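You operate a simulated robot arm through the tools that you are given. There is no shell and no other tool. Be economical: measure what you need, move in short steps, check, and stop when the job is done.

The job below is to be done with a simulated robot arm. You get a single attempt, and the scene is never put back.

TASK
Set the desk up for paperwork, with the lamp on medium.
Fine: slide the blue binder to about the middle of the green mat and open the bills drawer.
Where things are to end (x, y in the base frame): blue binder within 40 mm of [420, -490].

It is judged by the outcome, as a careful person would: the job done as asked, and still so three seconds after it is handed in. It fails if anything else is knocked over, pushed out of place, dropped, spilled or broken.

THE ROBOT
A 7-joint arm with a fingered hand on a trunk, on a base that drives. Base frame: it is fixed to the floor where the robot stands at the start and does not move with it; the origin is under the middle of the robot, x ahead of it, y to its left, z up. Units: mm, degrees, N and s.
With the tool pointing down near the work surface it reaches from about 100 to 580 mm from the robot's upright axis, wherever it stands. Its first joint turns from -115.0 to 115.0 degrees. Places, roughly: bills drawer [400, -200, 700]; desk lamp knob [500, -100, 800]; desk lamp switch [500, 0, 800]; desk socket switch [700, -200, 1000]. Payload 3.1 kg.
The tool frame sits at the grasp point between the pads (the TCP): z along the fingers, y along the line on which they close. The tips reach 22 mm beyond it. The gripper opens to 112 mm. The gripper's body begins 60 mm behind the TCP. The gripper is a hand of 3 fingers: y runs from the thumb to the fingers, the wrist lies at [0, 0, -218] in the tool frame, and closing takes about 1.5 s.
Orientation is that of the tool frame in the base frame, as [roll, pitch, yaw] about the fixed x, y, z axes, in that order (R = Rz(yaw) Ry(pitch) Rx(roll)). With the fingers straight down and closing along the base's y, the tool's x points along the base's -x, its y along +y and its z along -z.

THE INTERFACE
- The arm moves only by the tool arm_command. Its argument "steps" is one flat list of numbers, 7 for each row, row after row: the shift along the base's x, y, z in mm, then the turn, a rotation vector about the base's x, y, z in degrees, then the finger opening in mm, from 0 to 112. In form: [tx, ty, tz, wx, wy, wz, gripper, tx, ty, tz, wx, wy, wz, gripper, ...]. A call has 1 to 12 rows; each row is the pose to reach, as a shift and turn from the pose commanded when the call began. Rows are played at 5 a second. More than 50 mm and 8.6 degrees between two rows, or a gripper value outside its range, and nothing of the call is played. Where a pose cannot be reached the arm comes as near as it can. A force on the tool above 40 N (or 10 N above the force at the start of the call, whichever is more), or a blocked arm, ends the call early, and 0.2 s more pass. Each finger travels about 108 mm/s and halts on what it meets, pressing with about 24 N; the grip force reading is that of the motor and also rises with nothing between the fingers. The clock runs only during rows and for 0.2 s after the last one: add rows that repeat a pose to give the fingers time. The reply holds the time, the measured pose of the TCP, the force on the tool along the base axes, the opening and the grip force, in the units named above and with some noise, with the torque about the TCP (base axes, N m) and any sound that the robot's microphone picked up.
- Cameras (640 x 400 px; columns grow to the right, rows downward): "scene" is now at [-5.6, 123.3, 1608.1]; the picture's right is [-0.56, -0.83, 0.00], its down [-0.73, 0.49, -0.47] and it looks along [0.39, -0.26, -0.88] (base axes); focal length 270 px, centre (320, 200). "wrist" rides on the gripper at [66, 3, -80] in the tool frame; the picture's right is [-0.05, 1.00, 0.00], its down [-0.77, -0.04, -0.64] and it looks along [-0.64, -0.03, 0.77] (tool axes); focal length 275 px, centre (320, 200). There is no depth. A picture from a camera that has moved, and an enlarged one, comes with that camera's place and axes in the base frame and with its lens. The place of the scene camera against the robot may be out by one fixed shift of up to 18 mm in any direction.
- get_image(camera): a new picture of that camera. The clock stands still meanwhile.
- slide_trunk(by): slides the trunk up (or, below 0, down) by that many mm; the arm and the scene camera ride with it, the base frame stays. It gives what a move gives, with no picture.
- drive_base(legs): drives the robot by 1 to 6 legs, each [ahead, left, turn to the left] in mm, mm and degrees, along the robot's own axes; the way and the turn of a leg run together, so that a leg with both is an arc; at most 1500 mm and 180 degrees a leg. The arm and the cameras ride along, it lands a little off, and it stops where it bumps. It gives what a move gives.
- preshape(shape): the hand has 3 fingers and takes this shape, open, in about a second: jaw (thumb against the fingers, like two jaws); tri (thumb and two fingers); tip (a fingertip pinch); poke (one finger out to press); point (the index stretched); flat (the hand flat); cup (the hand cupped); fist (a fist). The gripper value then closes the fingers along that shape, each until it touches; the sizes above hold for jaw. It gives what a move gives, with no picture.
- pan_tilt(pan, tilt): turns the head with the scene camera to pan (to the left, within 155 degrees either way) and tilt (down, from -29 to 69), counted from straight ahead of the robot. It gives what a move gives.
- inspect(camera, box): a new picture of the part [left, top, right, bottom] of that camera's present view, enlarged. The clock stands still meanwhile.
- hand_in(): hands the job in; it is judged then, once.

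Go step by step. Nothing tells you exact positions but the pictures and the camera data: compare them with the known pose of the tool, close in by small moves and look again before you grip or let go. The budget is 120 turns and 82 pictures, counting those below and the enlarged ones. Unless the task says otherwise, let go and move clear before handing in, and close with one line.

The tools are called after "Emit:" as name(argument=value, ...) on one line, values as JSON. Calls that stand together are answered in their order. arm_command: Moves the arm, as the interface text tells. Its arguments: {"type":"object","properties":{"steps":{"type":"array","items":{"type":"number"}}},"required":["steps"]} The other tools are called the same way: slide_trunk (by) slides the trunk up or down; preshape (shape) gives the hand a shape; drive_base (legs) drives the base; pan_tilt (pan, tilt) turns the head that bears the scene camera; get_image (camera) takes a picture; inspect (camera, box) takes an enlarged picture of a part of a camera's view; hand_in () hands the job in.

At the start:

```text
clock: 0.0
tcp_pos: [235.5, -279.9, 1151.4]
ee_rot: [180.0, 0.0, -180.0]
wrist_force: [0.0, 0.7, -0.3]
ft_torque: [-0.02, -0.02, -0.01]
finger_gap: 111.8
grip_force: 0.1
shape: jaw
trunk travel left (down, up): [-750.0, 240.0]
robot x, y, heading: [-0.3, 0.2, -0.1]
head pan, tilt: [-33.8, 61.7]
```

scene: 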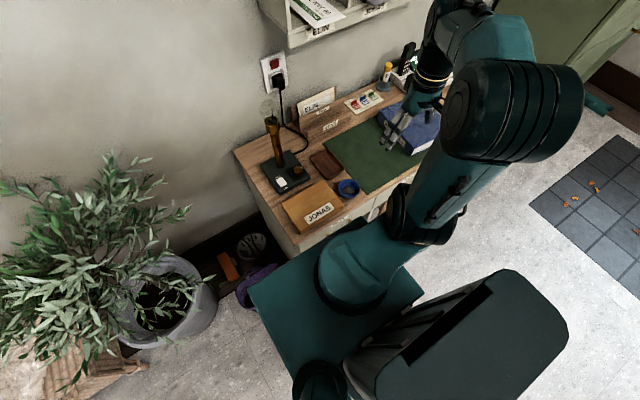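
wrist: 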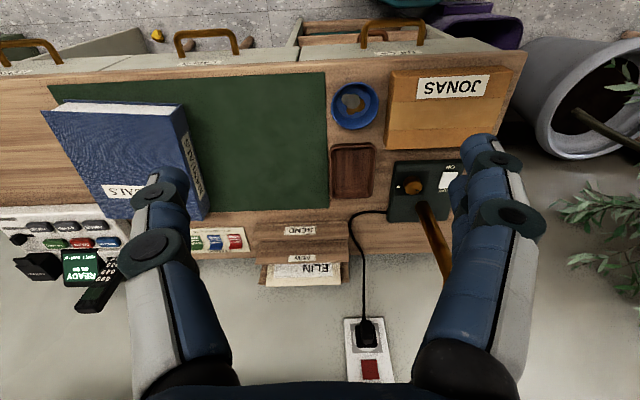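

I see the desk with the lamp at its left end, the green mat in the middle, the blue binder to the right of it, and the drawers facing the robot. I'll look closer at the lamp, drawers and labels.

Emit:
inspect(camera="wrist", box=[320, 60, 520, 230])

Emit:
inspect(camera="wrist", box=[0, 0, 480, 120])

Emit:
inspect(camera="scene", box=[230, 40, 450, 240])

Emit:
inspect(camera="wrist", box=[0, 80, 240, 320])

```text
2.35 times, centred on (420, 145) of wrist
camera zoom: at [168.8, -277.2, 1232.3], right [0.05, 1.0, 0.0], down [0.77, -0.04, 0.64], along [0.64, -0.03, -0.77], focal length 648 px, centre (85, 329)
```

zoom: 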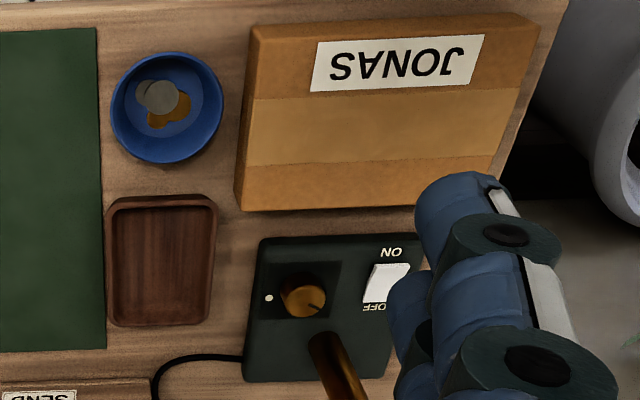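

```text
1.33 times, centred on (240, 60) of wrist
camera zoom: at [168.8, -277.2, 1232.3], right [0.05, 1.0, 0.0], down [0.77, -0.04, 0.64], along [0.64, -0.03, -0.77], focal length 367 px, centre (427, 387)
```

zoom: 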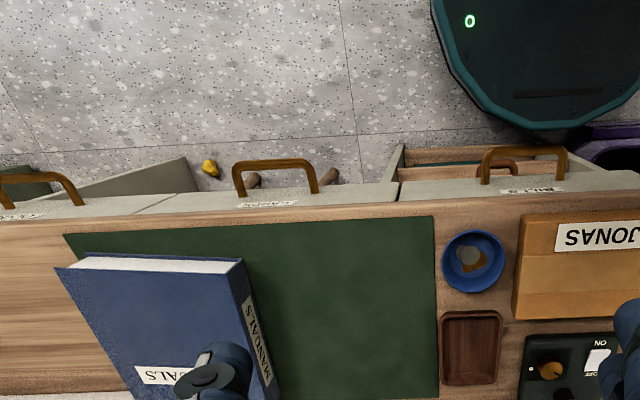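

```text
2.00 times, centred on (340, 140) of scene
camera zoom: at [-5.6, 123.3, 1608.1], right [-0.56, -0.83, 0.0], down [-0.73, 0.49, -0.47], along [0.39, -0.26, -0.88], focal length 541 px, centre (280, 320)
```

zoom: 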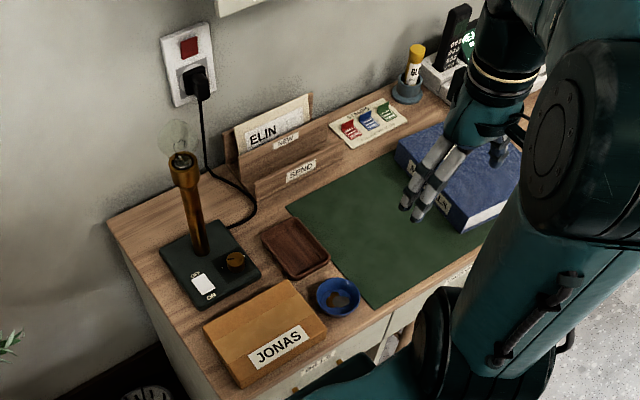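

```text
1.67 times, centred on (120, 200) of wrist
camera zoom: at [168.8, -277.2, 1232.3], right [0.05, 1.0, 0.0], down [0.77, -0.04, 0.64], along [0.64, -0.03, -0.77], focal length 459 px, centre (653, 200)
```

zoom: 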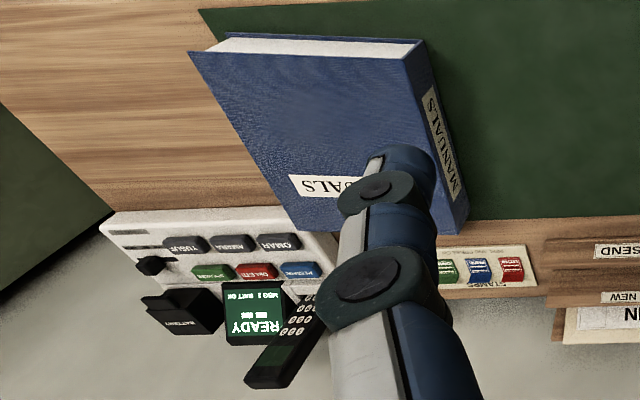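

The lamp looks off; I'll check the socket switch, the lamp's controls and the drawer labels more closely.

Emit:
inspect(camera="scene", box=[250, 40, 310, 100])

Emit:
inspect(camera="scene", box=[255, 140, 325, 200])

Emit:
inspect(camera="wrist", box=[280, 10, 460, 80])

Emit:
inspect(camera="wrist", box=[385, 155, 465, 225])

```text
6.67 times, centred on (280, 70) of scene
camera zoom: at [-5.6, 123.3, 1608.1], right [-0.56, -0.83, 0.0], down [-0.73, 0.49, -0.47], along [0.39, -0.26, -0.88], focal length 1802 px, centre (587, 1067)
```

zoom: 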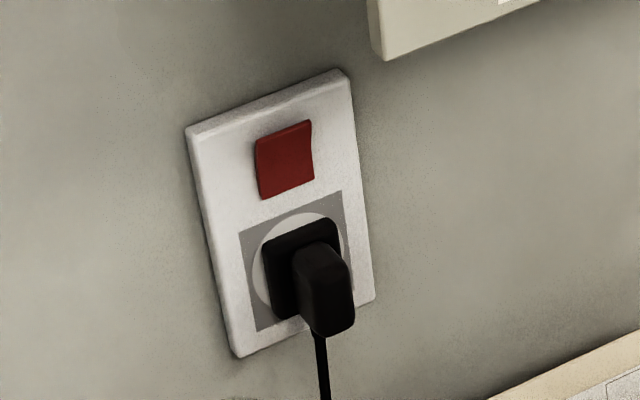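

```text
6.67 times, centred on (290, 170) of scene
camera zoom: at [-5.6, 123.3, 1608.1], right [-0.56, -0.83, 0.0], down [-0.73, 0.49, -0.47], along [0.39, -0.26, -0.88], focal length 1802 px, centre (520, 400)
```

zoom: 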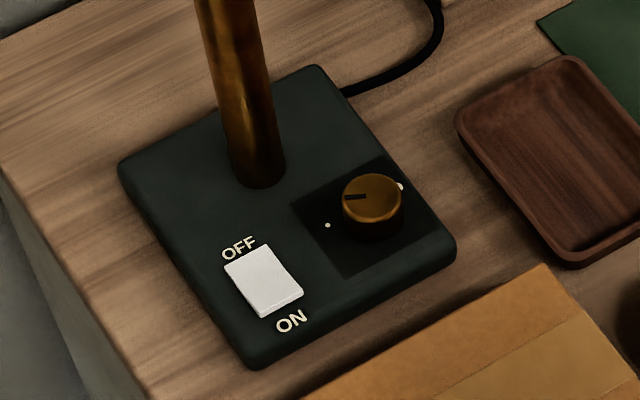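

```text
3.56 times, centred on (370, 45) of wrist
camera zoom: at [168.8, -277.2, 1232.3], right [0.05, 1.0, 0.0], down [0.77, -0.04, 0.64], along [0.64, -0.03, -0.77], focal length 979 px, centre (142, 751)
```

zoom: 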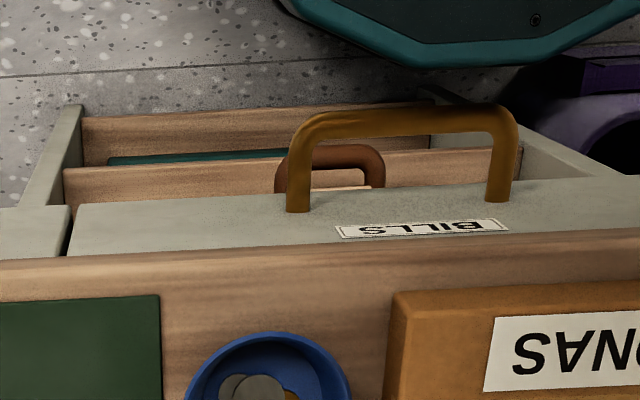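

```text
5.71 times, centred on (425, 190) of wrist
camera zoom: at [168.8, -277.2, 1232.3], right [0.05, 1.0, 0.0], down [0.77, -0.04, 0.64], along [0.64, -0.03, -0.77], focal length 1573 px, centre (-280, 257)
```

zoom: 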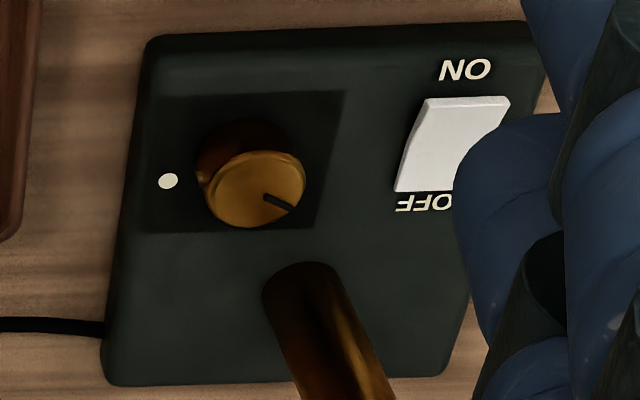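

The bills drawer is the left one, with a lower drawer standing open beneath it. I'll look at the floor around the robot and at the drawer fronts before planning where to stand.

Emit:
pan_tilt(pan=-150, tilt=45)

Emit:
get_image(camera="scene")

Emit:
pan_tilt(pan=-75, tilt=60)

Emit:
get_image(camera="scene")

```text
clock: 1.9
tcp_pos: [234.1, -279.5, 1150.8]
ee_rot: [-179.9, 0.0, -180.0]
wrist_force: [0.0, -0.1, -0.3]
ft_torque: [-0.01, -0.02, -0.02]
finger_gap: 111.9
grip_force: 0.0
shape: jaw
trunk travel left (down, up): [-750.0, 240.0]
robot x, y, heading: [0.8, -0.3, -0.2]
head pan, tilt: [-150.0, 45.0]
```

```text
71 pictures are left
camera scene: at [-129.7, 118.6, 1629.5], right [-0.5, 0.87, 0.0], down [0.61, 0.35, -0.71], along [-0.61, -0.35, -0.71], focal length 270 px, centre (320, 200)
```

scene: 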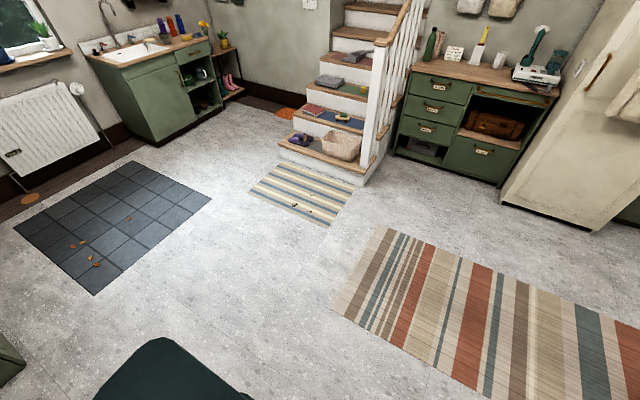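

```text
clock: 3.4
tcp_pos: [235.2, -280.7, 1150.5]
ee_rot: [-180.0, 0.0, 179.9]
wrist_force: [-0.4, 0.1, -0.5]
ft_torque: [-0.01, 0.0, 0.0]
finger_gap: 111.7
grip_force: 0.1
shape: jaw
trunk travel left (down, up): [-750.0, 240.0]
robot x, y, heading: [0.6, -0.9, 0.3]
head pan, tilt: [-75.0, 60.0]
```

```text
70 pictures are left
camera scene: at [-42.2, 94.9, 1610.0], right [-0.97, -0.26, 0.0], down [-0.22, 0.84, -0.5], along [0.13, -0.48, -0.87], focal length 270 px, centre (320, 200)
```

scene: 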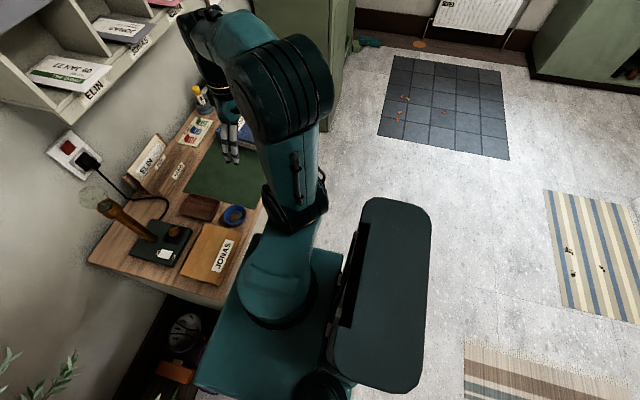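

The floor behind and to the right is free. The lamp is reachable from here, so I'll bring the wrist camera close to its knob and switch (about [492, -115, 819] by two views) first.

Emit:
arm_command(steps=[23, 24, -31, 0, 0, 0, 112, 46, 48, -62, 0, 0, 0, 112, 69, 72, -93, 0, 0, 0, 112, 92, 96, -124, 0, 0, 0, 112, 115, 120, -155, 0, 0, 0, 112, 138, 145, -187, 0, 0, 0, 112, 163, 170, -219, 0, 0, 0, 112, 163, 170, -219, 0, 0, 0, 112])

Emit:
get_image(camera="wrist")

```text
clock: 5.2
tcp_pos: [397.0, -106.3, 931.0]
ee_rot: [-180.0, 0.1, -179.9]
wrist_force: [-0.5, -0.5, -0.1]
ft_torque: [0.0, -0.02, 0.0]
finger_gap: 111.9
grip_force: 0.1
shape: jaw
trunk travel left (down, up): [-750.0, 240.0]
robot x, y, heading: [-0.0, -1.3, 0.2]
head pan, tilt: [-75.0, 60.0]
```

```text
69 pictures are left
camera wrist: at [331.4, -104.9, 1011.7], right [0.05, 1.0, 0.0], down [0.77, -0.04, 0.64], along [0.64, -0.03, -0.77], focal length 275 px, centre (320, 200)
```

wrist: 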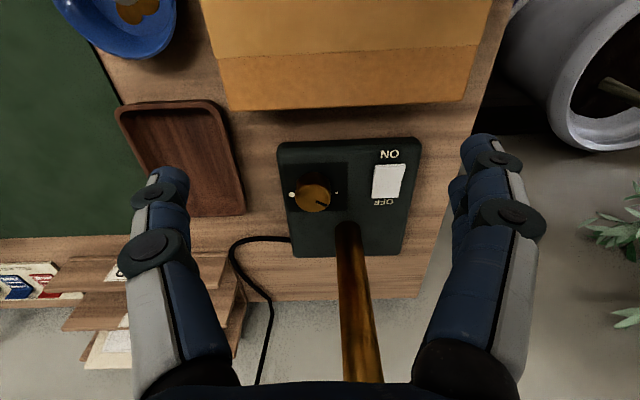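

Emit:
inspect(camera="wrist", box=[270, 130, 430, 230])

```text
4.00 times, centred on (350, 180) of wrist
camera zoom: at [331.4, -104.9, 1011.7], right [0.05, 1.0, 0.0], down [0.77, -0.04, 0.64], along [0.64, -0.03, -0.77], focal length 1101 px, centre (200, 280)
```

zoom: 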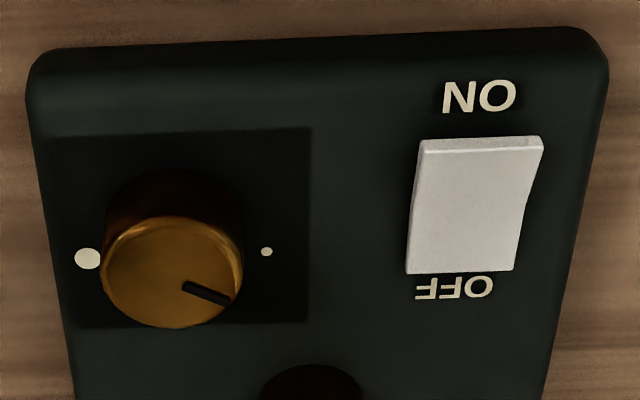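

The knob's pointer seems to sit at the small dot (low); the big dot (high) is on the other side and the medium mark should be behind the knob. I'll turn the hand 65° to view from the side and be ready to grip clear of the post.

Emit:
arm_command(steps=[5, -12, 0, 0, 0, 8, 112, 11, -24, 1, 0, 0, 16, 112, 17, -36, 2, 0, 0, 24, 112, 22, -48, 3, 0, 0, 32, 112, 28, -60, 4, 0, 0, 40, 112, 34, -72, 5, 0, 0, 48, 112, 40, -84, 5, 0, 0, 56, 112, 45, -95, 5, 0, 0, 64, 112, 45, -95, 5, 0, 0, 65, 80, 45, -95, 5, 0, 0, 65, 60])

Emit:
inspect(camera="wrist", box=[200, 110, 440, 260])

```text
clock: 7.4
tcp_pos: [442.0, -204.0, 937.6]
ee_rot: [180.0, 0.0, -114.9]
wrist_force: [-0.6, 0.6, -0.4]
ft_torque: [-0.03, -0.01, -0.03]
finger_gap: 60.9
grip_force: 0.2
shape: jaw
trunk travel left (down, up): [-750.0, 240.0]
robot x, y, heading: [4.8, 0.2, -0.0]
head pan, tilt: [-75.0, 60.0]
```

```text
2.67 times, centred on (320, 185) of wrist
camera zoom: at [412.5, -263.8, 1017.9], right [-0.89, 0.46, 0.0], down [0.36, 0.68, 0.64], along [0.29, 0.56, -0.77], focal length 734 px, centre (320, 240)
```

zoom: 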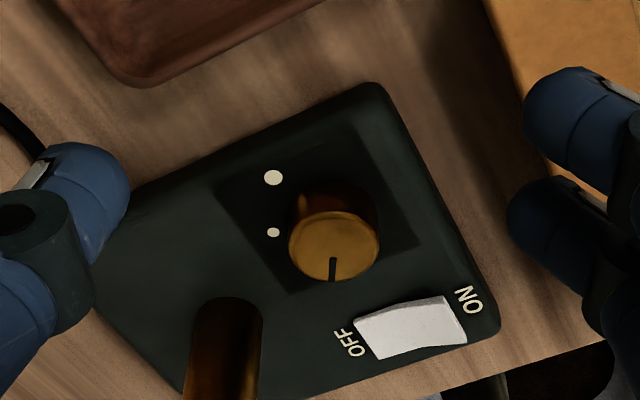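

The medium dot is now visible at the far (+x) side, with the pointer near the small dot, so about 55° clockwise is needed. I'll lean the hand 20° away from the lamp post and bring it above the knob at [483, -117].

Emit:
arm_command(steps=[0, 0, 0, 6, -2.8, 0, 60, 0, 0, 0, 12, -5.6, 0, 60, 0, 0, 0, 18.1, -8.45, 0, 60, 14, 29, -15, 18.1, -8.45, 0, 60, 28, 58, -30, 18.1, -8.45, 0, 60, 41, 84, -45, 18.1, -8.45, 0, 60, 41, 84, -66, 18.1, -8.45, 0, 60, 41, 84, -66, 18.1, -8.45, 0, 60])

Emit:
get_image(camera="wrist")

```text
clock: 9.2
tcp_pos: [487.3, -121.1, 870.6]
ee_rot: [179.9, 20.0, -115.0]
wrist_force: [-0.2, -0.3, -0.5]
ft_torque: [0.0, -0.03, -0.01]
finger_gap: 60.4
grip_force: 0.0
shape: jaw
out of reach, approached as far as the arm can: row 1, 2, 3, 4, 5, 6, 7, 8
trunk travel left (down, up): [-750.0, 240.0]
robot x, y, heading: [-1.4, 0.7, 0.1]
head pan, tilt: [-75.0, 60.0]
```

```text
66 pictures are left
camera wrist: at [447.8, -201.4, 923.8], right [-0.89, 0.46, 0.02], down [0.25, 0.44, 0.86], along [0.39, 0.77, -0.51], focal length 275 px, centre (320, 200)
```

wrist: 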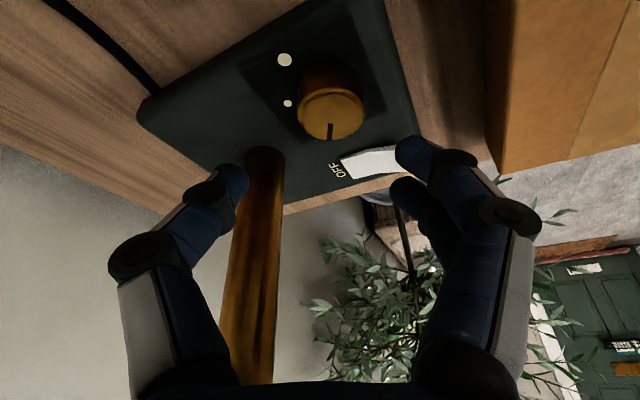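

The hand hangs over the knob within a few mm and the post is clear. Descend about 40 mm with a small correction, then check before gripping.

Emit:
arm_command(steps=[-7, -2, -10, 0, 0, 0, 60, -7, -2, -20, 0, 0, 0, 60, -7, -2, -30, 0, 0, 0, 60, -7, -2, -36, 0, 0, 0, 60, -7, -2, -40, 0, 0, 0, 60])

Emit:
get_image(camera="wrist")

```text
clock: 10.4
tcp_pos: [478.9, -123.1, 829.7]
ee_rot: [180.0, 20.0, -115.1]
wrist_force: [-0.4, -0.5, 0.3]
ft_torque: [0.02, 0.04, -0.01]
finger_gap: 59.9
grip_force: 0.1
shape: jaw
out of reach, approached as far as the arm can: row 1, 2
trunk travel left (down, up): [-750.0, 240.0]
robot x, y, heading: [-0.0, 1.3, 0.2]
head pan, tilt: [-75.0, 60.0]
```

```text
65 pictures are left
camera wrist: at [439.9, -203.9, 883.6], right [-0.89, 0.46, 0.02], down [0.25, 0.44, 0.86], along [0.39, 0.77, -0.51], focal length 275 px, centre (320, 200)
```

wrist: 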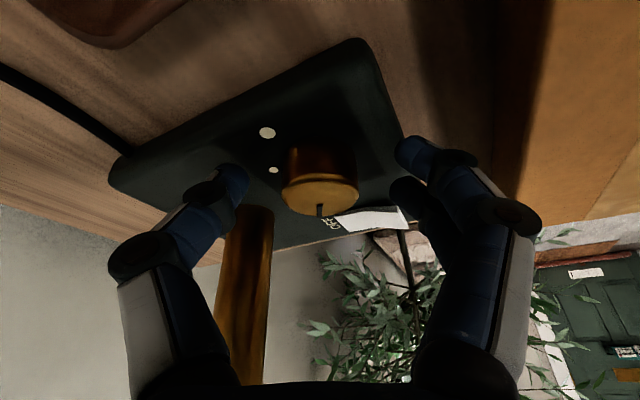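

The knob is centred between thumb and fingers. Close gently on it.

Emit:
arm_command(steps=[0, 0, 0, 0, 0, 0, 45, 0, 0, 0, 0, 0, 0, 32, 0, 0, 0, 0, 0, 0, 26, 0, 0, 0, 0, 0, 0, 22, 0, 0, 0, 0, 0, 0, 22, 0, 0, 0, 0, 0, 0, 22])

Emit:
get_image(camera="wrist")

```text
clock: 11.8
tcp_pos: [479.5, -123.1, 829.9]
ee_rot: [-179.9, 20.0, -115.0]
wrist_force: [0.5, -0.4, -0.8]
ft_torque: [0.0, 0.03, 0.0]
finger_gap: 23.3
grip_force: 24.1
shape: jaw
trunk travel left (down, up): [-750.0, 240.0]
robot x, y, heading: [-1.6, 1.8, 0.1]
head pan, tilt: [-75.0, 60.0]
```

```text
64 pictures are left
camera wrist: at [439.9, -204.1, 883.6], right [-0.89, 0.46, 0.02], down [0.25, 0.44, 0.86], along [0.39, 0.77, -0.51], focal length 275 px, centre (320, 200)
```

wrist: 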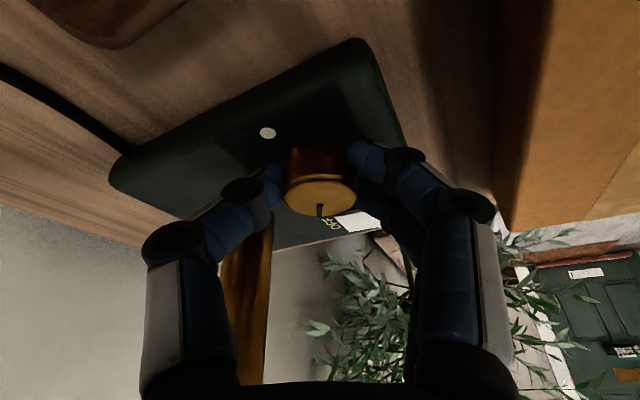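

Gripped. Turn about the vertical by -56° in small rows, letting the tool orbit the knob axis.

Emit:
arm_command(steps=[-0.3, 0.4, 0, 0, 0, -8, 22, -0.6, 0.8, 0, 0, 0, -16, 22, -0.9, 1.2, 0, 0, 0, -24, 22, -1.2, 1.7, 0, 0, 0, -32, 22, -1.6, 2.1, 0, 0, 0, -40, 22, -1.9, 2.5, 0, 0, 0, -48, 22, -2.2, 2.9, 0, 0, 0, -56, 22, -2.2, 2.9, 0, 0, 0, -56, 22])

Emit:
get_image(camera="wrist")

```text
clock: 12.9
tcp_pos: [508.1, -124.4, 827.4]
ee_rot: [-179.7, 20.3, -148.7]
wrist_force: [-13.7, 0.7, 26.0]
ft_torque: [0.21, 0.28, 0.05]
finger_gap: 27.2
grip_force: 24.0
shape: jaw
out of reach, approached as far as the arm can: row 1, 2, 3, 4, 5
trunk travel left (down, up): [-750.0, 240.0]
robot x, y, heading: [-1.5, -0.7, 0.0]
head pan, tilt: [-75.0, 60.0]
stopped in row 5: the force on the tool passed its limit at 44 N (the readings are from after the stop); the commanded pose is now the measured one
```

```text
63 pictures are left
camera wrist: at [430.1, -168.7, 879.3], right [-0.48, 0.88, 0.01], down [0.45, 0.23, 0.86], along [0.75, 0.42, -0.5], focal length 275 px, centre (320, 200)
```

wrist: 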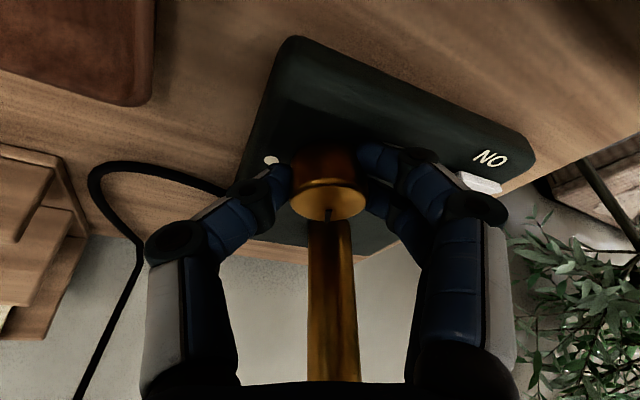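

The arm hit a limit and crept +28 mm in x, seemingly dragging the lamp with it by the same amount; the knob has turned about 30°. Let me see the arm and lamp from the head.

Emit:
pan_tilt(pan=-20, tilt=55)

Emit:
get_image(camera="scene")

```text
clock: 14.2
tcp_pos: [507.8, -123.2, 827.3]
ee_rot: [-179.7, 20.4, -148.6]
wrist_force: [-5.7, -0.6, 36.6]
ft_torque: [0.3, 0.15, -0.01]
finger_gap: 27.5
grip_force: 23.9
shape: jaw
trunk travel left (down, up): [-750.0, 240.0]
robot x, y, heading: [-2.5, 0.1, 0.2]
head pan, tilt: [-20.0, 55.0]
```

```text
62 pictures are left
camera scene: at [1.4, 136.0, 1616.1], right [-0.34, -0.94, 0.0], down [-0.77, 0.28, -0.58], along [0.54, -0.2, -0.82], focal length 270 px, centre (320, 200)
```

scene: 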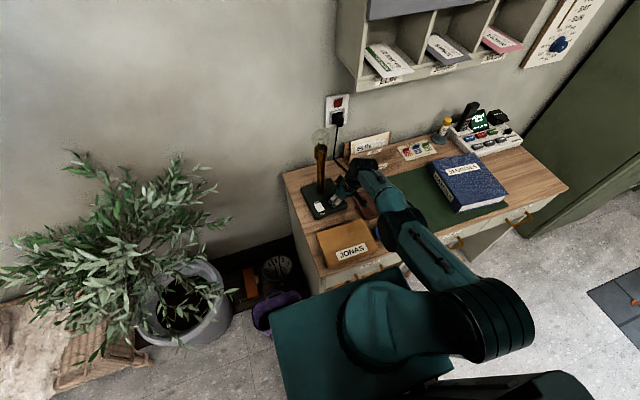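

The lamp stands upright but displaced. While still gripping, I'll relieve the downward load slightly and draw the lamp back toward -x.

Emit:
arm_command(steps=[0, 0, 3, 0, 0, 0, 22, -4, 0, 4, 0, 0, 0, 22, -10, 0, 4, 0, 0, 0, 22, -16, 0, 4, 0, 0, 0, 22, -22, 0, 4, 0, 0, 0, 22, -28, 0, 4, 0, 0, 0, 22, -28, 0, 4, 0, 0, 0, 22])

Emit:
get_image(camera="wrist")

```text
clock: 15.5
tcp_pos: [508.8, -125.4, 825.8]
ee_rot: [-179.7, 20.8, -148.5]
wrist_force: [-13.8, 3.5, 25.9]
ft_torque: [0.31, 0.28, 0.08]
finger_gap: 27.4
grip_force: 24.1
shape: jaw
out of reach, approached as far as the arm can: row 2, 3, 4, 5, 6
trunk travel left (down, up): [-750.0, 240.0]
robot x, y, heading: [1.4, -5.3, 0.2]
head pan, tilt: [-20.0, 55.0]
stopped in row 6: the force on the tool passed its limit at 48 N (the readings are from after the stop); the commanded pose is now the measured one
```

```text
61 pictures are left
camera wrist: at [430.0, -169.0, 878.5], right [-0.48, 0.88, 0.01], down [0.44, 0.23, 0.87], along [0.76, 0.42, -0.5], focal length 275 px, centre (320, 200)
```

wrist: 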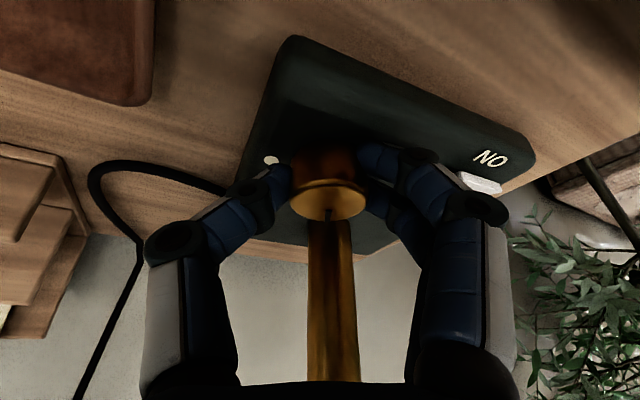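

The arm can't come closer in this posture, so the base should back off instead. First I'll relieve the vertical load.

Emit:
arm_command(steps=[0, 0, 3, 0, 0, 0, 22, 0, 0, 5, 0, 0, 0, 22, 0, 0, 5, 0, 0, 0, 22])

```text
clock: 16.3
tcp_pos: [510.3, -125.8, 827.9]
ee_rot: [-179.9, 20.3, -148.6]
wrist_force: [-7.5, 2.2, 6.5]
ft_torque: [0.1, 0.21, 0.09]
finger_gap: 26.7
grip_force: 23.8
shape: jaw
trunk travel left (down, up): [-750.0, 240.0]
robot x, y, heading: [3.1, -1.8, 0.0]
head pan, tilt: [-20.0, 55.0]
```

The load is relieved. Drive the base back 28 mm, carrying the gripped lamp back to its place.

Emit:
drive_base(legs=[[-28, 0, 0]])

Emit:
get_image(camera="wrist")

```text
clock: 17.1
tcp_pos: [481.9, -125.3, 828.2]
ee_rot: [-179.9, 20.4, -148.6]
wrist_force: [-1.8, -1.0, 6.9]
ft_torque: [0.02, 0.03, 0.0]
finger_gap: 24.7
grip_force: 24.1
shape: jaw
trunk travel left (down, up): [-750.0, 240.0]
robot x, y, heading: [-27.4, -3.0, -0.1]
head pan, tilt: [-20.0, 55.0]
```

```text
60 pictures are left
camera wrist: at [404.8, -170.3, 880.7], right [-0.48, 0.88, 0.01], down [0.45, 0.23, 0.86], along [0.75, 0.42, -0.5], focal length 275 px, centre (320, 200)
```

wrist: 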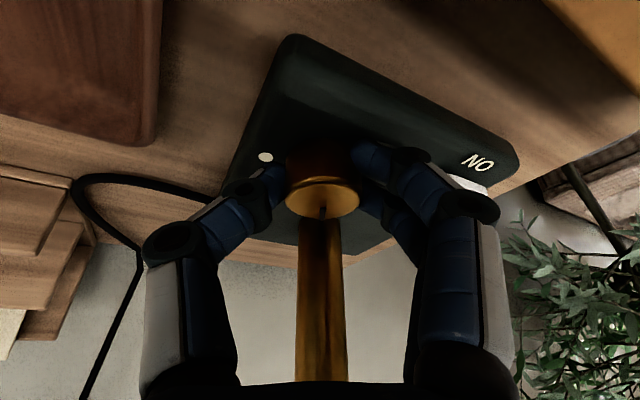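

The lamp is back within a few mm. I'll release the knob, rise, and back the base off 60 mm for a posture with more wrist room.

Emit:
arm_command(steps=[0, 0, 0, 0, 0, 0, 40, 0, 0, 0, 0, 0, 0, 60, 0, 0, 0, 0, 0, 0, 60, 0, 0, 20, 0, 0, 0, 60, 0, 0, 40, 0, 0, 0, 60, 0, 0, 60, 0, 0, 0, 60, 0, 0, 60, 0, 0, 0, 60])

Emit:
drive_base(legs=[[-60, 0, 0]])

Emit:
arm_command(steps=[30, 0, 0, 0, 0, 0, 60, 60, 0, 0, 0, 0, 0, 60, 60, 0, -20, 0, 0, 0, 60, 60, 0, -20, 0, 0, 0, 60])

Emit:
get_image(camera="wrist")

```text
clock: 18.7
tcp_pos: [498.8, -127.3, 884.3]
ee_rot: [-180.0, 20.4, -148.6]
wrist_force: [0.1, 0.7, -0.7]
ft_torque: [0.01, 0.0, 0.0]
finger_gap: 59.5
grip_force: 0.1
shape: jaw
out of reach, approached as far as the arm can: row 4, 5, 6, 7
trunk travel left (down, up): [-750.0, 240.0]
robot x, y, heading: [-29.6, 2.8, 0.1]
head pan, tilt: [-20.0, 55.0]
```

```text
clock: 19.7
tcp_pos: [436.9, -125.9, 885.1]
ee_rot: [-179.9, 20.4, -148.6]
wrist_force: [-0.1, 0.1, -0.2]
ft_torque: [-0.03, 0.0, 0.01]
finger_gap: 59.4
grip_force: 0.0
shape: jaw
trunk travel left (down, up): [-750.0, 240.0]
robot x, y, heading: [-88.8, 0.2, -0.3]
head pan, tilt: [-20.0, 55.0]
```

```text
clock: 20.7
tcp_pos: [499.4, -127.3, 863.6]
ee_rot: [-179.9, 20.3, -148.7]
wrist_force: [0.8, 0.2, 0.7]
ft_torque: [0.02, 0.02, 0.0]
finger_gap: 59.3
grip_force: 0.0
shape: jaw
trunk travel left (down, up): [-750.0, 240.0]
robot x, y, heading: [-87.6, -1.2, -0.2]
head pan, tilt: [-20.0, 55.0]
```

```text
59 pictures are left
camera wrist: at [420.7, -171.5, 917.4], right [-0.48, 0.88, 0.01], down [0.45, 0.23, 0.86], along [0.75, 0.42, -0.5], focal length 275 px, centre (320, 200)
```

wrist: 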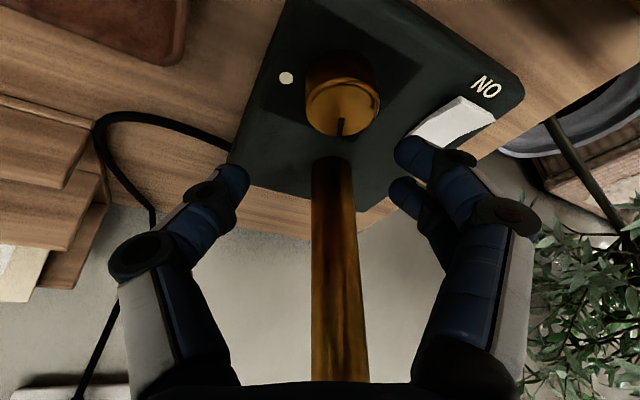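

No limits flagged now. Knob at about [488, -123], pointer ~30° short of medium. Descend onto it again and grip.

Emit:
arm_command(steps=[-8, 1, -5, 0, 0, 0, 60, -15, 3, -14, 0, 0, 0, 60, -15, 3, -24, 0, 0, 0, 60, -15, 3, -34, 0, 0, 0, 60, -15, 3, -34, 0, 0, 0, 45, -15, 3, -34, 0, 0, 0, 32, -15, 3, -34, 0, 0, 0, 22, -15, 3, -34, 0, 0, 0, 22, -15, 3, -34, 0, 0, 0, 22])

Emit:
get_image(camera="wrist")

```text
clock: 22.7
tcp_pos: [483.5, -123.2, 830.3]
ee_rot: [-179.8, 20.3, -148.5]
wrist_force: [2.1, -0.7, -0.5]
ft_torque: [0.01, 0.01, 0.0]
finger_gap: 23.3
grip_force: 24.0
shape: jaw
trunk travel left (down, up): [-750.0, 240.0]
robot x, y, heading: [-88.1, -0.1, -0.2]
head pan, tilt: [-20.0, 55.0]
```

```text
58 pictures are left
camera wrist: at [406.0, -168.2, 883.2], right [-0.48, 0.88, 0.02], down [0.45, 0.23, 0.86], along [0.75, 0.42, -0.5], focal length 275 px, centre (320, 200)
```

wrist: 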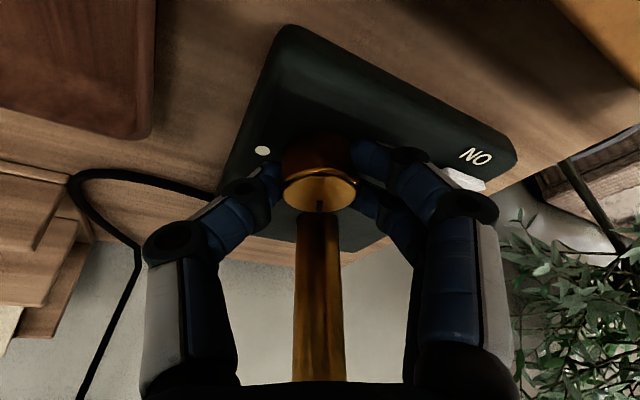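

Gripped again. Turn a further -28°.

Emit:
arm_command(steps=[-0.2, 0.5, 0, 0, 0, -7, 22, -0.3, 1, 0, 0, 0, -14, 22, -0.5, 1.4, 0, 0, 0, -21, 22, -0.6, 1.8, 0, 0, 0, -28, 22, -0.6, 1.8, 0, 0, 0, -28, 22])

Emit:
get_image(camera="wrist")

```text
clock: 23.9
tcp_pos: [482.2, -121.6, 831.0]
ee_rot: [-180.0, 20.4, -176.7]
wrist_force: [4.3, -1.4, 2.1]
ft_torque: [-0.01, -0.02, 0.08]
finger_gap: 23.0
grip_force: 24.4
shape: jaw
trunk travel left (down, up): [-750.0, 240.0]
robot x, y, heading: [-91.3, 2.2, -0.0]
head pan, tilt: [-20.0, 55.0]
```

```text
57 pictures are left
camera wrist: at [393.9, -124.6, 882.9], right [-0.01, 1.0, 0.01], down [0.5, -0.01, 0.86], along [0.86, 0.02, -0.5], focal length 275 px, centre (320, 200)
```

wrist: 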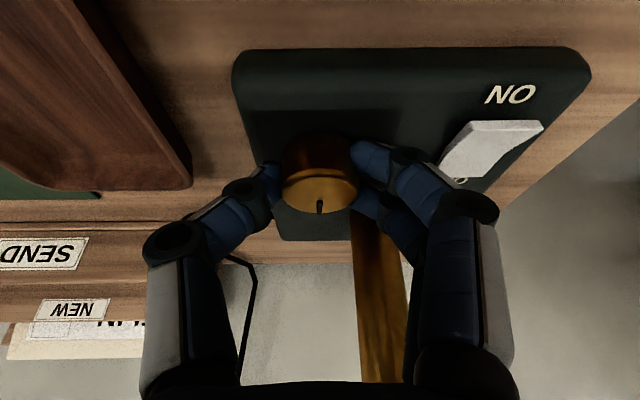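

The pointer now faces straight away (+x), at the medium dot, and the lamp base sits square. Release, rise, and shape the hand to poke for the lamp switch.

Emit:
arm_command(steps=[0, 0, 0, 0, 0, 0, 40, 0, 0, 0, 0, 0, 0, 60, 0, 0, 0, 0, 0, 0, 60, 0, 0, 20, 0, 0, 0, 60, 0, 0, 40, 0, 0, 0, 60, -10, 10, 60, 0, 0, 0, 60, -20, 20, 80, 0, 0, 0, 60, -20, 20, 80, 0, 0, 0, 60])

Emit:
inspect(camera="wrist", box=[220, 0, 420, 125])

Emit:
preshape(shape="poke")

Emit:
get_image(camera="wrist")

```text
clock: 25.7
tcp_pos: [464.1, -102.1, 909.6]
ee_rot: [-179.9, 20.3, -176.6]
wrist_force: [0.1, -0.3, 0.0]
ft_torque: [0.04, -0.02, -0.01]
finger_gap: 59.7
grip_force: 0.0
shape: jaw
trunk travel left (down, up): [-750.0, 240.0]
robot x, y, heading: [-90.6, 2.2, 0.1]
head pan, tilt: [-20.0, 55.0]
```

```text
3.20 times, centred on (320, 62) of wrist
camera zoom: at [374.7, -105.1, 963.1], right [-0.01, 1.0, 0.01], down [0.5, -0.01, 0.86], along [0.86, 0.02, -0.5], focal length 881 px, centre (320, 640)
```

zoom: 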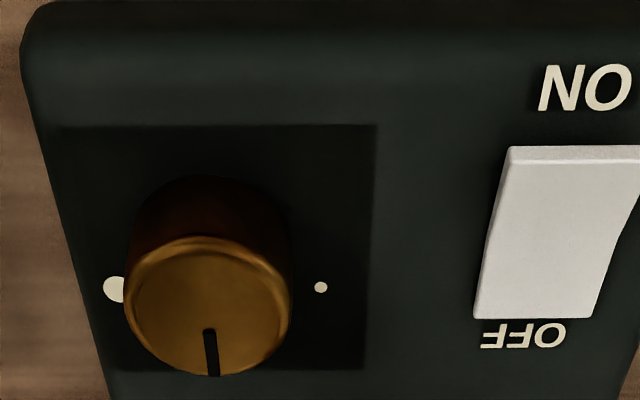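

```text
clock: 26.6
tcp_pos: [464.4, -102.2, 910.3]
ee_rot: [-179.9, 20.3, -176.6]
wrist_force: [-0.6, 0.4, 0.0]
ft_torque: [0.0, -0.02, -0.02]
finger_gap: 0.0
grip_force: 0.0
shape: poke
trunk travel left (down, up): [-750.0, 240.0]
robot x, y, heading: [-85.0, 3.5, -0.2]
head pan, tilt: [-20.0, 55.0]
```

```text
55 pictures are left
camera wrist: at [374.7, -105.0, 963.1], right [-0.01, 1.0, 0.01], down [0.5, -0.01, 0.86], along [0.86, 0.02, -0.5], focal length 275 px, centre (320, 200)
```

wrist: 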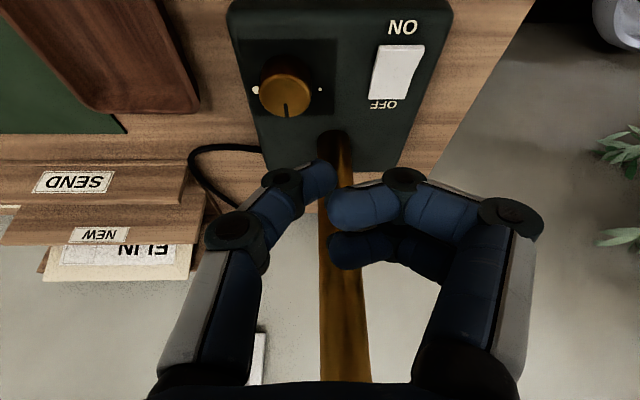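

The knob's pointer is on medium. The poking finger's tip lies near the tool axis; I'll hover it over the ON half of the switch at [475, -52].

Emit:
arm_command(steps=[1, 17, -10, 0, 0, 0, 0, 2, 34, -25, 0, 0, 0, 0, 3, 50, -45, 0, 0, 0, 0, 3, 50, -65, 0, 0, 0, 0, 3, 50, -65, 0, 0, 0, 0])

Emit:
get_image(camera="wrist")

```text
clock: 27.8
tcp_pos: [467.2, -52.4, 846.1]
ee_rot: [-179.8, 20.3, -176.6]
wrist_force: [-0.1, -0.2, 0.6]
ft_torque: [-0.01, -0.01, 0.0]
finger_gap: 0.0
grip_force: 24.6
shape: jaw
trunk travel left (down, up): [-750.0, 240.0]
robot x, y, heading: [-91.2, -1.9, -0.0]
head pan, tilt: [-20.0, 55.0]
```

```text
54 pictures are left
camera wrist: at [376.9, -54.1, 899.0], right [-0.01, 1.0, 0.01], down [0.5, -0.01, 0.86], along [0.86, 0.02, -0.5], focal length 275 px, centre (320, 200)
```

wrist: 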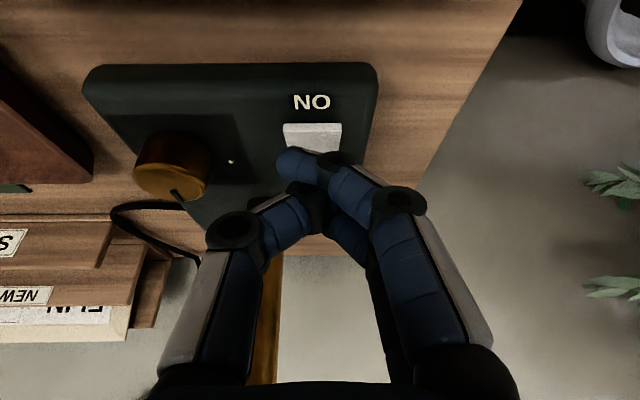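

The hand is now fully closed, with the index tip a bit to the right of axis. I'll shift 8 mm left and press down slowly onto the ON half.

Emit:
arm_command(steps=[-1, 8, -5, 0, 0, 0, 0, -1, 8, -11, 0, 0, 0, 0, -1, 8, -15, 0, 0, 0, 0, -1, 8, -18, 0, 0, 0, 0, -1, 8, -21, 0, 0, 0, 0, -1, 8, -23, 0, 0, 0, 0])

Emit:
get_image(camera="wrist")

```text
clock: 29.2
tcp_pos: [465.5, -44.0, 822.1]
ee_rot: [-180.0, 20.3, -176.6]
wrist_force: [-0.9, 1.1, 6.3]
ft_torque: [-0.03, 0.06, 0.01]
finger_gap: 0.0
grip_force: 23.4
shape: jaw
trunk travel left (down, up): [-750.0, 240.0]
robot x, y, heading: [-85.5, 1.0, 0.2]
head pan, tilt: [-20.0, 55.0]
```

```text
53 pictures are left
camera wrist: at [375.4, -46.4, 875.5], right [-0.02, 1.0, 0.02], down [0.5, -0.01, 0.86], along [0.86, 0.02, -0.5], focal length 275 px, centre (320, 200)
```

wrist: 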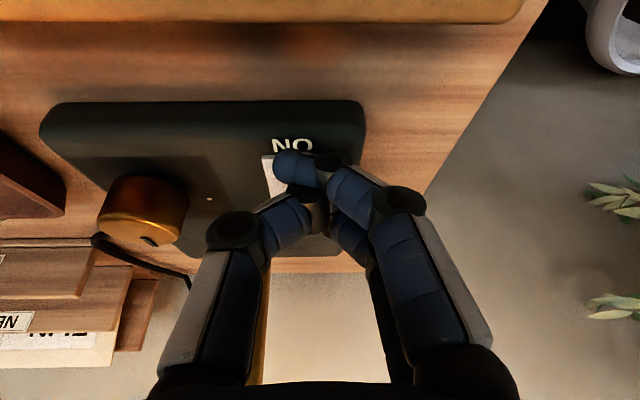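

The desk now glows warm: the lamp is lit. Raise the hand and verify brightness and switch state.

Emit:
arm_command(steps=[-1, 0, 20, 0, 0, 0, 0, -8, -8, 45, 0, 0, 0, 0, -18, -16, 80, 0, 0, 0, 0, -36, -30, 110, 0, 0, 0, 0, -36, -30, 110, 0, 0, 0, 0])

Emit:
get_image(camera="wrist")

Emit:
get_image(camera="scene")

```text
clock: 30.4
tcp_pos: [430.9, -74.6, 932.4]
ee_rot: [-179.7, 20.3, -176.6]
wrist_force: [0.0, -0.3, -0.1]
ft_torque: [-0.02, 0.02, 0.02]
finger_gap: 0.0
grip_force: 23.8
shape: jaw
trunk travel left (down, up): [-750.0, 240.0]
robot x, y, heading: [-87.1, 4.0, -0.3]
head pan, tilt: [-20.0, 55.0]
```

```text
52 pictures are left
camera wrist: at [341.4, -76.8, 984.8], right [-0.01, 1.0, 0.01], down [0.5, -0.01, 0.86], along [0.86, 0.02, -0.5], focal length 275 px, centre (320, 200)
```

wrist: 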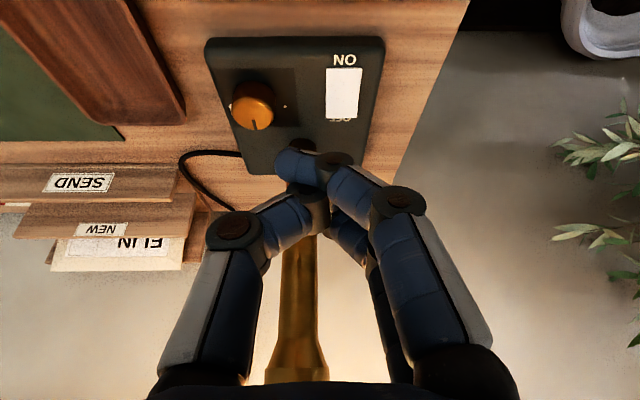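

```text
51 pictures are left
camera scene: at [-79.3, 134.4, 1616.1], right [-0.34, -0.94, 0.0], down [-0.77, 0.28, -0.57], along [0.54, -0.2, -0.82], focal length 270 px, centre (320, 200)
```

scene: 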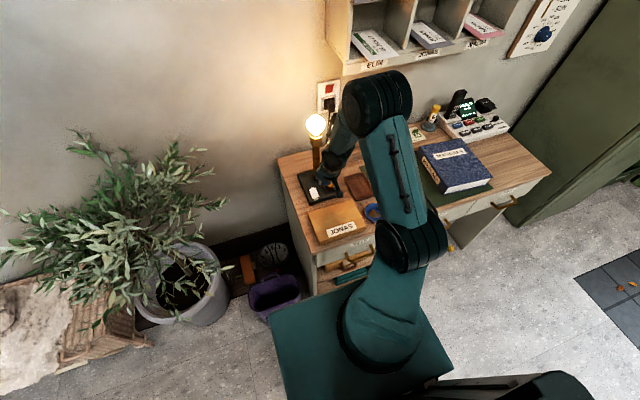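

The lamp is lit with the knob on medium. Now I retract the arm from the lamp, and look closely at the drawers.

Emit:
arm_command(steps=[-30, -20, 20, 0, 0, 0, 0, -60, -40, 40, 0, 0, 0, 0, -90, -70, 70, 0, 0, 0, 0, -120, -100, 100, 0, 0, 0, 0, -140, -130, 120, 0, -6, 0, 0, -150, -160, 130, 0, -13, 0, 0, -150, -180, 140, 0, -20, 0, 0])

Emit:
inspect(camera="scene", box=[270, 180, 430, 310])

Emit:
get_image(camera="wrist")

```text
refused: row 3 steps farther than a row can; nothing moved
```

```text
3.08 times, centred on (350, 245) of scene
camera zoom: at [-79.3, 134.4, 1616.1], right [-0.34, -0.94, 0.0], down [-0.77, 0.28, -0.57], along [0.54, -0.2, -0.82], focal length 832 px, centre (228, 62)
```

zoom: 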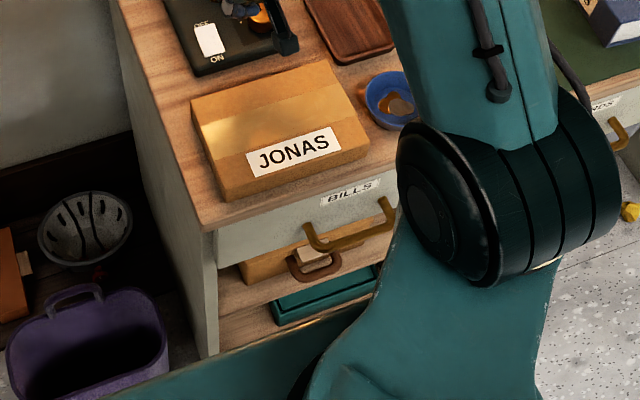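

```text
49 pictures are left
camera wrist: at [341.4, -76.8, 984.8], right [-0.01, 1.0, 0.01], down [0.5, -0.01, 0.86], along [0.86, 0.02, -0.5], focal length 275 px, centre (320, 200)
```

wrist: 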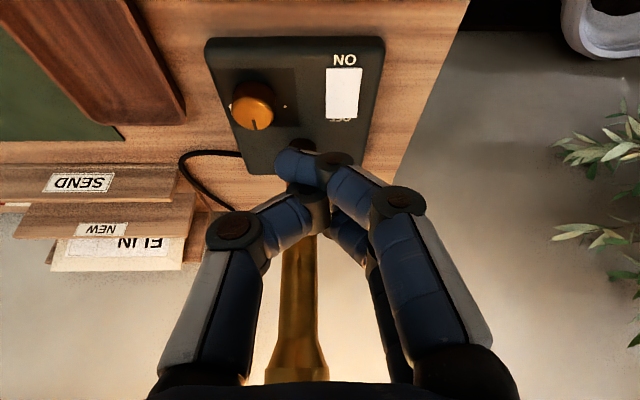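

What looked like an open lower drawer is an open shelf, so nothing blocks the bills drawer. I'll retract the arm in smaller steps and bring the tool upright.

Emit:
arm_command(steps=[-25, -20, 20, 0, 0, 0, 0, -50, -45, 45, 0, 0, 0, 0, -75, -75, 70, 0, 0, 0, 0, -100, -105, 95, 0, 5, 0, 0, -120, -135, 115, 0, 10, 0, 30, -135, -160, 130, 0, 15, 0, 80, -150, -180, 140, 0, 20, 0, 112, -150, -180, 140, 0, 20, 0, 112])

Emit:
pan_tilt(pan=-45, tilt=50)

Emit:
get_image(camera="scene")

```text
clock: 32.2
tcp_pos: [284.5, -224.6, 1059.2]
ee_rot: [178.7, 12.0, -177.0]
wrist_force: [0.2, -0.5, -1.1]
ft_torque: [0.03, -0.01, 0.0]
finger_gap: 105.9
grip_force: 0.1
shape: jaw
out of reach, approached as far as the arm can: row 5, 6, 7, 8
trunk travel left (down, up): [-750.0, 240.0]
robot x, y, heading: [-86.9, -0.8, -0.2]
head pan, tilt: [-20.0, 55.0]
```

```text
clock: 33.0
tcp_pos: [286.8, -224.2, 1058.8]
ee_rot: [178.7, 12.2, -176.9]
wrist_force: [0.0, -0.8, -0.2]
ft_torque: [-0.02, 0.0, 0.0]
finger_gap: 106.0
grip_force: 0.0
shape: jaw
trunk travel left (down, up): [-750.0, 240.0]
robot x, y, heading: [-88.3, 3.0, -0.1]
head pan, tilt: [-45.0, 50.0]
```

```text
48 pictures are left
camera scene: at [-92.8, 105.0, 1622.6], right [-0.71, -0.71, 0.0], down [-0.54, 0.54, -0.64], along [0.45, -0.45, -0.77], focal length 270 px, centre (320, 200)
```

scene: 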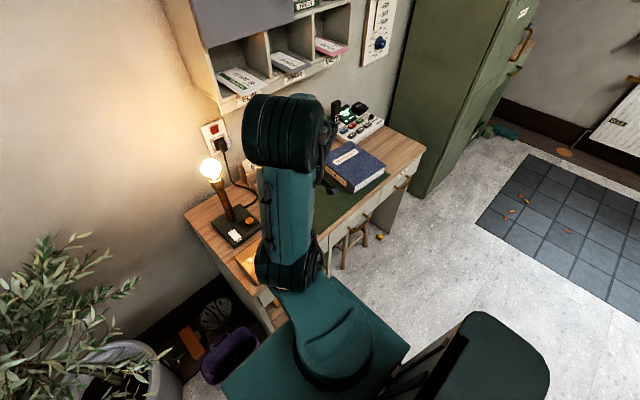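

The way to the right is free. Back off, go right 550 mm, then approach the desk near the binder.

Emit:
drive_base(legs=[[-120, 0, 0], [0, -570, 0]])

Emit:
pan_tilt(pan=-15, tilt=50)

Emit:
get_image(camera="scene")

Emit:
get_image(camera="wrist")

```text
clock: 37.1
tcp_pos: [162.4, -792.5, 1058.6]
ee_rot: [178.8, 12.1, -177.1]
wrist_force: [0.2, -0.1, -0.5]
ft_torque: [-0.03, -0.01, -0.03]
finger_gap: 105.6
grip_force: 0.0
shape: jaw
trunk travel left (down, up): [-750.0, 240.0]
robot x, y, heading: [-206.4, -567.7, -0.1]
head pan, tilt: [-45.0, 50.0]
```

```text
clock: 38.1
tcp_pos: [163.6, -793.7, 1058.1]
ee_rot: [178.7, 12.0, -177.1]
wrist_force: [-0.4, 1.1, 0.5]
ft_torque: [-0.01, 0.0, -0.01]
finger_gap: 105.6
grip_force: 0.0
shape: jaw
trunk travel left (down, up): [-750.0, 240.0]
robot x, y, heading: [-207.0, -564.9, -0.0]
head pan, tilt: [-15.0, 50.0]
```

```text
47 pictures are left
camera scene: at [-194.5, -428.6, 1622.6], right [-0.26, -0.96, 0.0], down [-0.74, 0.2, -0.64], along [0.62, -0.17, -0.77], focal length 270 px, centre (320, 200)
```

scene: 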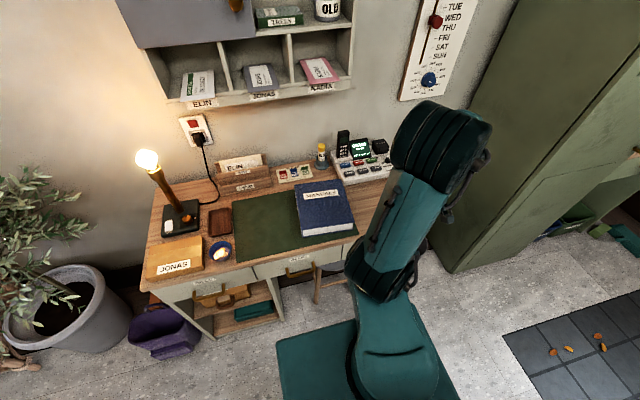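

```text
46 pictures are left
camera wrist: at [82.9, -796.6, 1123.5], right [-0.01, 1.0, 0.03], down [0.62, -0.02, 0.78], along [0.78, 0.03, -0.62], focal length 275 px, centre (320, 200)
```

wrist: 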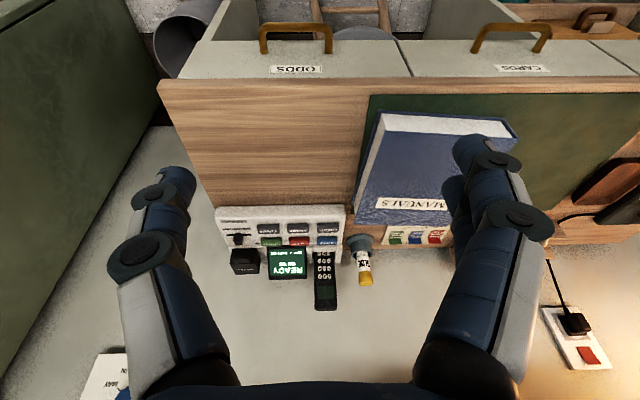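

Binder centre is about [424, -607], its right edge near y = -705, top at z ≈ 829; the printer-like device starts at x ≈ 512 behind. I'll drive a bit closer, straighten the tool and extend.

Emit:
drive_base(legs=[[115, 0, 0]])

Emit:
arm_command(steps=[20, 5, 0, 0, 0, 0, 90, 50, 10, 0, 0, 0, 0, 90, 80, 15, -20, 0, 4, 0, 90, 105, 20, -40, 0, 8, 0, 90, 134, 25, -60, 0, 12, 0, 90, 134, 25, -60, 0, 12, 0, 90])

```text
clock: 39.3
tcp_pos: [280.9, -793.8, 1057.1]
ee_rot: [178.6, 12.0, -177.1]
wrist_force: [-0.2, -0.6, 0.0]
ft_torque: [0.0, 0.01, 0.01]
finger_gap: 105.8
grip_force: 0.1
shape: jaw
trunk travel left (down, up): [-750.0, 240.0]
robot x, y, heading: [-97.2, -567.9, -0.1]
head pan, tilt: [-15.0, 50.0]
```

```text
clock: 40.7
tcp_pos: [333.0, -772.3, 1046.6]
ee_rot: [177.6, 11.7, -177.4]
wrist_force: [-0.1, 1.1, 0.4]
ft_torque: [-0.02, 0.0, -0.01]
finger_gap: 85.3
grip_force: 0.0
shape: jaw
out of reach, approached as far as the arm can: row 2, 3, 4, 5, 6
trunk travel left (down, up): [-750.0, 240.0]
robot x, y, heading: [-94.1, -565.3, -0.3]
head pan, tilt: [-15.0, 50.0]
```

The arm stalled against a joint limit in this folded posture. Let me see its configuration.

Emit:
get_image(camera="scene")

```text
45 pictures are left
camera scene: at [-77.9, -427.9, 1622.5], right [-0.26, -0.96, 0.0], down [-0.74, 0.2, -0.64], along [0.62, -0.17, -0.77], focal length 270 px, centre (320, 200)
```

scene: 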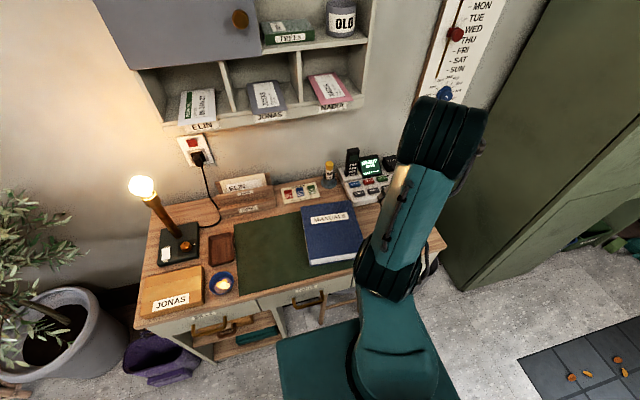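

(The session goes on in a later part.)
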